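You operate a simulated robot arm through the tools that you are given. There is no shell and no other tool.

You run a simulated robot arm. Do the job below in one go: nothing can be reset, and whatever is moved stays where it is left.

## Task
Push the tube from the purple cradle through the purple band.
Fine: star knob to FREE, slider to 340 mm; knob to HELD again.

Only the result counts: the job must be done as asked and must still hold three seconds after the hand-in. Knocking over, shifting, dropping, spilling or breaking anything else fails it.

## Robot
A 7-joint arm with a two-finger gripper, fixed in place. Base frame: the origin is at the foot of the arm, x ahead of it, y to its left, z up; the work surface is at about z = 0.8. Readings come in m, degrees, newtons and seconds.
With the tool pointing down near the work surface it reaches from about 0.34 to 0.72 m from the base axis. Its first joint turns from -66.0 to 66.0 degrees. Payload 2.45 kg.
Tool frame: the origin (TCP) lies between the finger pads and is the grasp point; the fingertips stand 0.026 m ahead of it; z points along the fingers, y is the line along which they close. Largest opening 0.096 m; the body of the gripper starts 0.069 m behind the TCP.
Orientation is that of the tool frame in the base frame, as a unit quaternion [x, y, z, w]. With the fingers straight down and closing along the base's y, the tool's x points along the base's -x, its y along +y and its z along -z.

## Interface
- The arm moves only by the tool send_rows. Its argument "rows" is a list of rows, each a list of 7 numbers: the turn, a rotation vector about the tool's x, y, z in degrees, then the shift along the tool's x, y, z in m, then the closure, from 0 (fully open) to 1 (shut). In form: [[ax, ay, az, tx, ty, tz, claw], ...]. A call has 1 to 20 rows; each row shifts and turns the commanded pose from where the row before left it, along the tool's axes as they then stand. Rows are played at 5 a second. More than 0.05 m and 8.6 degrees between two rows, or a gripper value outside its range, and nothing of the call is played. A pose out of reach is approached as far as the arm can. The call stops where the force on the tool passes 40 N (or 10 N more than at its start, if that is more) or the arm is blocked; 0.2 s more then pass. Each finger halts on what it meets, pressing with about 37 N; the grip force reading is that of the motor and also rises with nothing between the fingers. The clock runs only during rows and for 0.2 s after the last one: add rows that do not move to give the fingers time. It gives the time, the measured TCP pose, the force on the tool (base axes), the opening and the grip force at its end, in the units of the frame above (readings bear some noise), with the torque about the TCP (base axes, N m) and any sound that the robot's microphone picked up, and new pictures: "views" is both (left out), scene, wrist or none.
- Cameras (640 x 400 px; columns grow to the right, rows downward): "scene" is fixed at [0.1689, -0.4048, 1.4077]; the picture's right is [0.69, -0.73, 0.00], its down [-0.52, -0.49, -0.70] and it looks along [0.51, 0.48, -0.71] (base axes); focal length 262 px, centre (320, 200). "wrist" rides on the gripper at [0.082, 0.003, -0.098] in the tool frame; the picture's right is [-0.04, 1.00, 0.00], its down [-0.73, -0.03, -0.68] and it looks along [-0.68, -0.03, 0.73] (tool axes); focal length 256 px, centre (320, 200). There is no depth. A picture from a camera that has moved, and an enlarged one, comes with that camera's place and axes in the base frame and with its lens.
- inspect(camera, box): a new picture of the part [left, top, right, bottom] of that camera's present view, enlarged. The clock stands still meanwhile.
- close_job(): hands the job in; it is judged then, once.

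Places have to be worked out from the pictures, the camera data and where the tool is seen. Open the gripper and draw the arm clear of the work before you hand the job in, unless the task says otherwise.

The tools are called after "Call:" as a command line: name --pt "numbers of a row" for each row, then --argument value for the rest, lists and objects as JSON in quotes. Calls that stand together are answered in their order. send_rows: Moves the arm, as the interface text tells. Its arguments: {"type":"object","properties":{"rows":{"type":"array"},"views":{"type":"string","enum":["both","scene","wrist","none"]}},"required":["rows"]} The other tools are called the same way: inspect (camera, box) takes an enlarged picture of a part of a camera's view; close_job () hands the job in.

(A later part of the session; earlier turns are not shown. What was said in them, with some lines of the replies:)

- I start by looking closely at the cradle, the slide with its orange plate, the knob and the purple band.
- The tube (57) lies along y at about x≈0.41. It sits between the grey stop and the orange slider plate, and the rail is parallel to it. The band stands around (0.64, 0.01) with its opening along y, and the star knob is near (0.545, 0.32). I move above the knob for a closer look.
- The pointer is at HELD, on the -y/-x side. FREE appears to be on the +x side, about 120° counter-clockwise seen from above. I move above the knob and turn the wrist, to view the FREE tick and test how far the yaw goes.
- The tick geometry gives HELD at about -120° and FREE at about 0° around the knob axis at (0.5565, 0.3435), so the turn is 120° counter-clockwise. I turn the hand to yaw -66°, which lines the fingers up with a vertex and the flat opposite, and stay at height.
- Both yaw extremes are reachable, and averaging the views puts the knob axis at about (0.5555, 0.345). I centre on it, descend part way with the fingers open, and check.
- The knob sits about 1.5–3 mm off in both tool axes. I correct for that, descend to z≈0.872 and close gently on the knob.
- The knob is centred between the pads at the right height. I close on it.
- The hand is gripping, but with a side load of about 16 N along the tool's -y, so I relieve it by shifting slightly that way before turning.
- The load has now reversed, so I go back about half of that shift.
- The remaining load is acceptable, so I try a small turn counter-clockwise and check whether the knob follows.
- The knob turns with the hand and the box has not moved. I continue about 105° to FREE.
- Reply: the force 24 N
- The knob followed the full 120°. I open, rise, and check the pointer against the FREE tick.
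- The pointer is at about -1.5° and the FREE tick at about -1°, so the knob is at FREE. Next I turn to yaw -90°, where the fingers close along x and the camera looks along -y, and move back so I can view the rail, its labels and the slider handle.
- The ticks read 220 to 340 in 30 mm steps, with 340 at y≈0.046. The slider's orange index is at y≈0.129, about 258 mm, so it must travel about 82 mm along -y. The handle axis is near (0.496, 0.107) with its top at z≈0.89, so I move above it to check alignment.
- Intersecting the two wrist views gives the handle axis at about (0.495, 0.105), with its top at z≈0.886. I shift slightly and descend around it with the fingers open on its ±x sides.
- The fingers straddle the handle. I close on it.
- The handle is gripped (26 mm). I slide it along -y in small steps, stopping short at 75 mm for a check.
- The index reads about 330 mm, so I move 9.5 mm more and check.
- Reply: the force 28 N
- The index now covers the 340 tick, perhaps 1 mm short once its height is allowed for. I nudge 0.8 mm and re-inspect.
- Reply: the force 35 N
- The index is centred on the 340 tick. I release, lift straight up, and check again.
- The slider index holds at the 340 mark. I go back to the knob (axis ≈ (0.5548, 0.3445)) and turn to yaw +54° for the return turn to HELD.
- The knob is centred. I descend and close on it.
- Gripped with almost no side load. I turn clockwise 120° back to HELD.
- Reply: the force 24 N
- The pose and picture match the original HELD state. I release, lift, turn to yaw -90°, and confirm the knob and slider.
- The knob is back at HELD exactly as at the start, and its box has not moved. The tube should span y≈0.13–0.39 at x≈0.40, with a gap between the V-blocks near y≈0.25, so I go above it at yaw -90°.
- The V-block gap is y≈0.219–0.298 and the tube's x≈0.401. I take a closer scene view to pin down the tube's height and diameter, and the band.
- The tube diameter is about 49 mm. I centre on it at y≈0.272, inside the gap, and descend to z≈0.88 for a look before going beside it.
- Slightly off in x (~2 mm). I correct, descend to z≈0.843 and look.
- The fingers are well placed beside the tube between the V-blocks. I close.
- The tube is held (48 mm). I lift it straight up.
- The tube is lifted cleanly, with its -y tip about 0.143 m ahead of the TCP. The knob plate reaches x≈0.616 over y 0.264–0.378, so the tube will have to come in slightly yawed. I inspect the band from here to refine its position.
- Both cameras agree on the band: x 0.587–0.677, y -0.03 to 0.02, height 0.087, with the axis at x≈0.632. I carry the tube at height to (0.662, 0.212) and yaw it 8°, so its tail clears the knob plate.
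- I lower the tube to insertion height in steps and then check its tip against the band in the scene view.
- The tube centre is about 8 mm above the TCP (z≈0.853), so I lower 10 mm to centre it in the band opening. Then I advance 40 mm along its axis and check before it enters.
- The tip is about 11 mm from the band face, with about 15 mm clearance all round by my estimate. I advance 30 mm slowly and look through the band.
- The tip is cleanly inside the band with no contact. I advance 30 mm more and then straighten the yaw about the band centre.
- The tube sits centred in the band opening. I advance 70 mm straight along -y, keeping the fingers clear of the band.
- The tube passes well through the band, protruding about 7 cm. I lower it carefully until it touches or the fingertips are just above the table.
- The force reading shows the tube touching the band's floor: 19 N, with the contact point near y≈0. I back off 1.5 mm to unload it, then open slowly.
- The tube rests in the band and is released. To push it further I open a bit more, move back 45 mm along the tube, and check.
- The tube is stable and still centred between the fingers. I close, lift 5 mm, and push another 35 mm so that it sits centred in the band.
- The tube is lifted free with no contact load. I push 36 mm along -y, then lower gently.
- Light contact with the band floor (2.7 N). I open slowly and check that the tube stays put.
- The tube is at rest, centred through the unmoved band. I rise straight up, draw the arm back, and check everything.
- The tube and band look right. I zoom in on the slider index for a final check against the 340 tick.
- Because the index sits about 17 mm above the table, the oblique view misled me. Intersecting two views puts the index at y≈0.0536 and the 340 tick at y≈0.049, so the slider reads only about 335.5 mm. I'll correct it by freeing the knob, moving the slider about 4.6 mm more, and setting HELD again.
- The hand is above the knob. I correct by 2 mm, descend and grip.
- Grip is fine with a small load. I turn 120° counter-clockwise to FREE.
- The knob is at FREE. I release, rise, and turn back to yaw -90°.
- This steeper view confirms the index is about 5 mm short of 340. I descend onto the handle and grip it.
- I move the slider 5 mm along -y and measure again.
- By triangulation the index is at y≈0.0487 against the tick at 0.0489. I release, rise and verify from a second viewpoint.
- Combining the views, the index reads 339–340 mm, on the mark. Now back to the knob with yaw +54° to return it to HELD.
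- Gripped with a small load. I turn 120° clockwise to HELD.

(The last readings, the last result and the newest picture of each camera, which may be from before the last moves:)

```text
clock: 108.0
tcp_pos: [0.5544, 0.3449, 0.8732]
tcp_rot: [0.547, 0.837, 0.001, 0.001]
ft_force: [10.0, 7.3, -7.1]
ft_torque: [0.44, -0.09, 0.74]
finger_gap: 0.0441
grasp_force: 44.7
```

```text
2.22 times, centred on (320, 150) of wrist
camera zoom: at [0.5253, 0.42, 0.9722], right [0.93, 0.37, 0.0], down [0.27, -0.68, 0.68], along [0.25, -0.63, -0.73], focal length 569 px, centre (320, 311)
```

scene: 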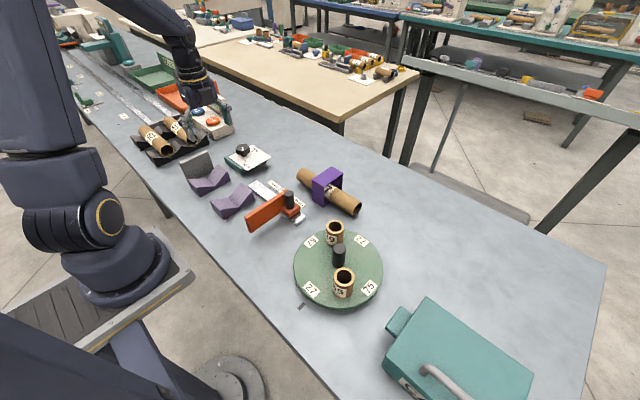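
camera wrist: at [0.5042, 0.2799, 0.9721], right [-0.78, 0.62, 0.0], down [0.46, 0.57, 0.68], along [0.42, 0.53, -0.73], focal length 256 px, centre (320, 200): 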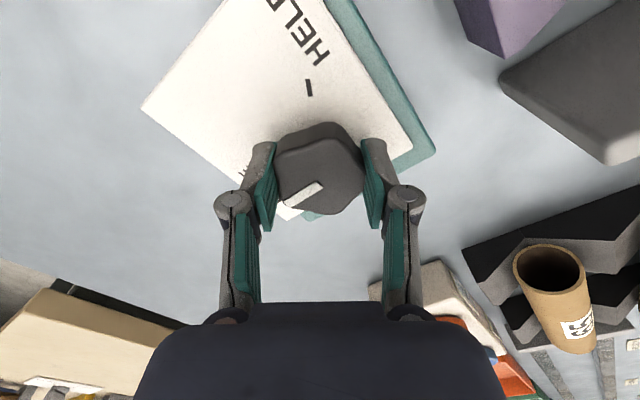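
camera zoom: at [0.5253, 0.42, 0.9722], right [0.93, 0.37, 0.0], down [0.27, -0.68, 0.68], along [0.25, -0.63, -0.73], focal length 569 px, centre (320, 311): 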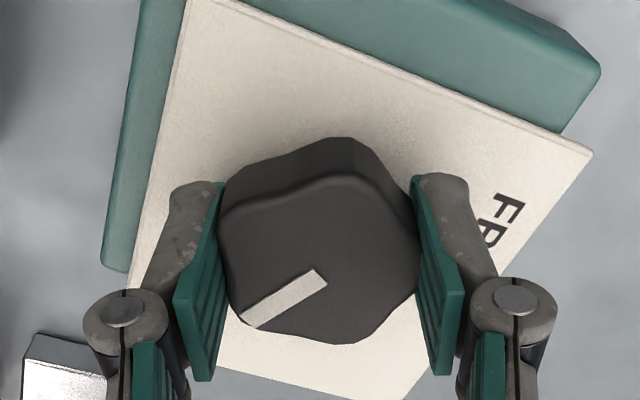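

The knob is back at HELD, with a slight stop torque. I release, rise and verify.

Call:
send_rows --pt "0 0 0 0 0 0 0.5" --pt "0 0 0 0 0 0 0.3" --pt "0 0 0 0 0 0 0.3" --pt "0 0 0 0 0 -0.04 0.3" --pt "0 0 0 0 0 -0.045 0.3" --pt "0 0 0 0 0 -0.045 0" --pt "0 0 0 0 0 0 0" --views "both"

Call:
inspect --camera "scene" --box '[215, 130, 285, 180]'

Call:
inspect --camera "wrist" --box '[240, 10, 420, 150]'

Call:
inspect --camera "wrist" --box '[200, 130, 340, 310]'

```text
clock: 109.6
tcp_pos: [0.5561, 0.3459, 1.0047]
tcp_rot: [0.547, 0.837, 0.001, 0.0]
ft_force: [-0.4, -0.1, 0.0]
ft_torque: [-0.02, 0.03, -0.01]
finger_gap: 0.0961
grasp_force: 0.0
camera wrist: at [0.5266, 0.4205, 1.1037], right [0.93, 0.37, 0.0], down [0.27, -0.68, 0.68], along [0.25, -0.63, -0.73], focal length 256 px, centre (320, 200)
```

scene: 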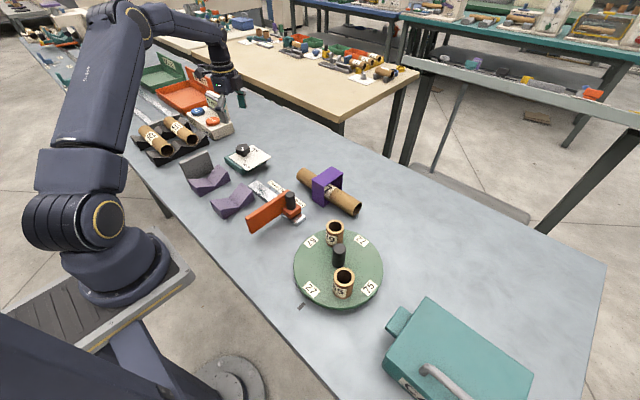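
wrist: 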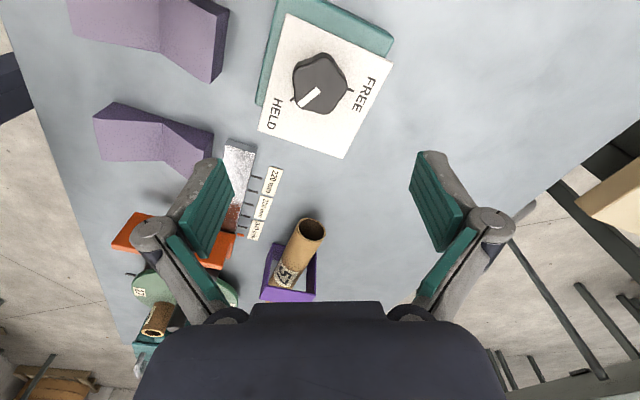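

```text
8.00 times, centred on (250, 155) of scene
camera zoom: at [0.1689, -0.4048, 1.4077], right [0.69, -0.73, 0.0], down [-0.52, -0.49, -0.7], along [0.51, 0.48, -0.71], focal length 2098 px, centre (880, 560)
```

zoom: 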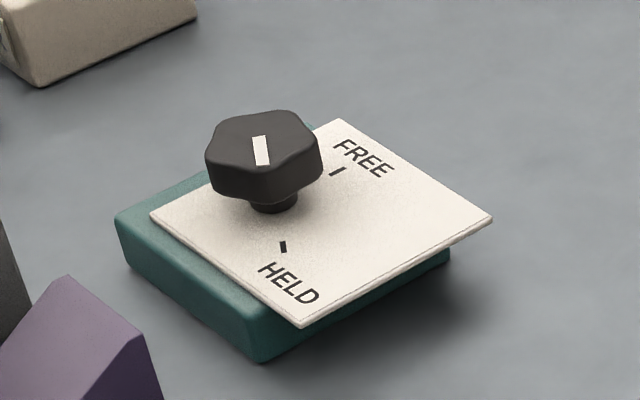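

```text
2.86 times, centred on (330, 80) of wrist
camera zoom: at [0.5266, 0.4205, 1.1037], right [0.93, 0.37, 0.0], down [0.27, -0.68, 0.68], along [0.25, -0.63, -0.73], focal length 731 px, centre (291, 543)
```

zoom: 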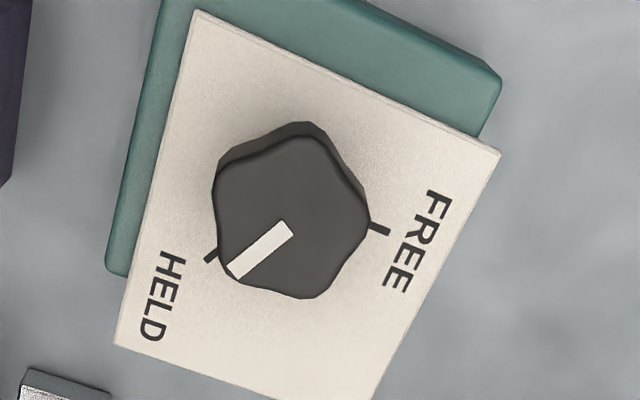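

```text
2.22 times, centred on (270, 220) of wrist
camera zoom: at [0.5266, 0.4205, 1.1037], right [0.93, 0.37, 0.0], down [0.27, -0.68, 0.68], along [0.25, -0.63, -0.73], focal length 569 px, centre (431, 156)
```

zoom: 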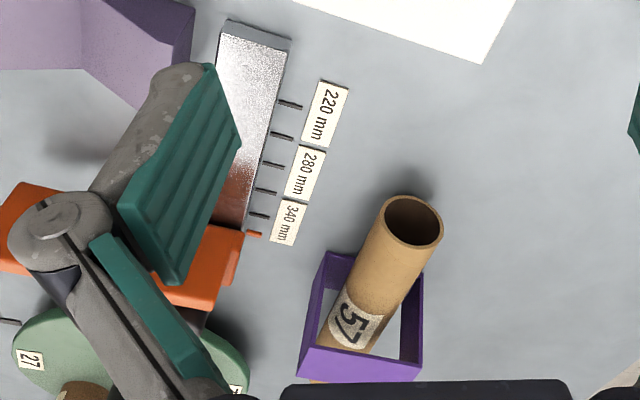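

The knob matches its original HELD position, the slider is at 340, the tube rests through the band, and nothing else has moved. I draw the arm up and back with the gripper open before handing in.

Call:
send_rows --pt "0 0 0 0 0 -0.04 0" --pt "0 0 0 0 0 -0.04 0" --pt "0 0 0 -0.0093 -0.04 -0.012 0" --pt "0 0 0 -0.0093 -0.04 -0.012 0" --pt "0 0 0 -0.0093 -0.04 -0.012 0" --pt "0 0 0 -0.0093 -0.04 -0.012 0" --pt "0 0 0 -0.0093 -0.04 -0.012 0" --pt "0 0 0 0 0 0 0" --pt "0 0 0 0 0 0 0" --views "scene"

Call:
inspect --camera "scene" --box '[170, 120, 370, 240]'

```text
clock: 111.6
tcp_pos: [0.3902, 0.2226, 1.1444]
tcp_rot: [0.547, 0.837, -0.001, 0.0]
ft_force: [-0.4, -0.5, 0.0]
ft_torque: [0.01, -0.01, -0.01]
finger_gap: 0.0957
grasp_force: 0.0
```

scene: 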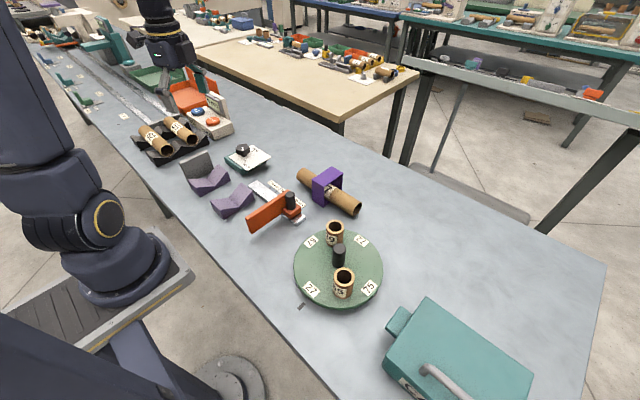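

```text
3.20 times, centred on (270, 180) of scene
camera zoom: at [0.1689, -0.4048, 1.4077], right [0.69, -0.73, 0.0], down [-0.52, -0.49, -0.7], along [0.51, 0.48, -0.71], focal length 839 px, centre (480, 264)
```

zoom: 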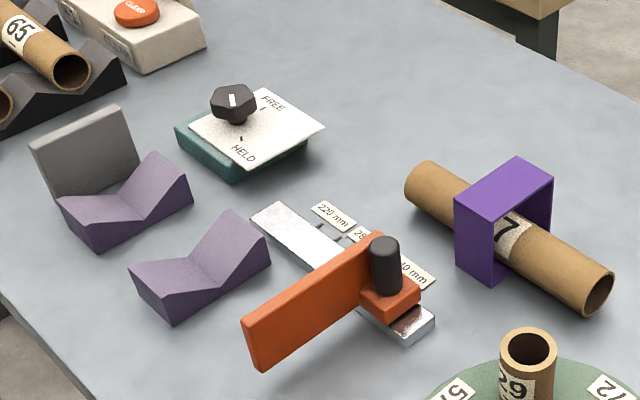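

Everything is at rest: the tube lies through the band, the slider is at 340, the knob is at HELD, and the arm is clear with the gripper open. I hand in the job.

Call:
close_job

```text
The job is handed in.
```

I handed the job in with the tube through the purple band, the slider on the 340 mm mark and the star knob back at HELD. I haven't seen the judge's result.

- **Tube:** tube 57 lies centred through the band, sticking out about 10 cm on each side. The band did not move.
- **Slider:** the index reads 339–340 mm from several camera views. My first setting was only about 335.5 mm because the angled view misled me. I freed the knob again, moved the slider 5 mm further and locked it.
- **Knob:** the pointer is at HELD, matching its starting position.
- **Surroundings:** the final pictures show nothing else shifted or knocked over. The gripper is open and the arm is clear of the work.
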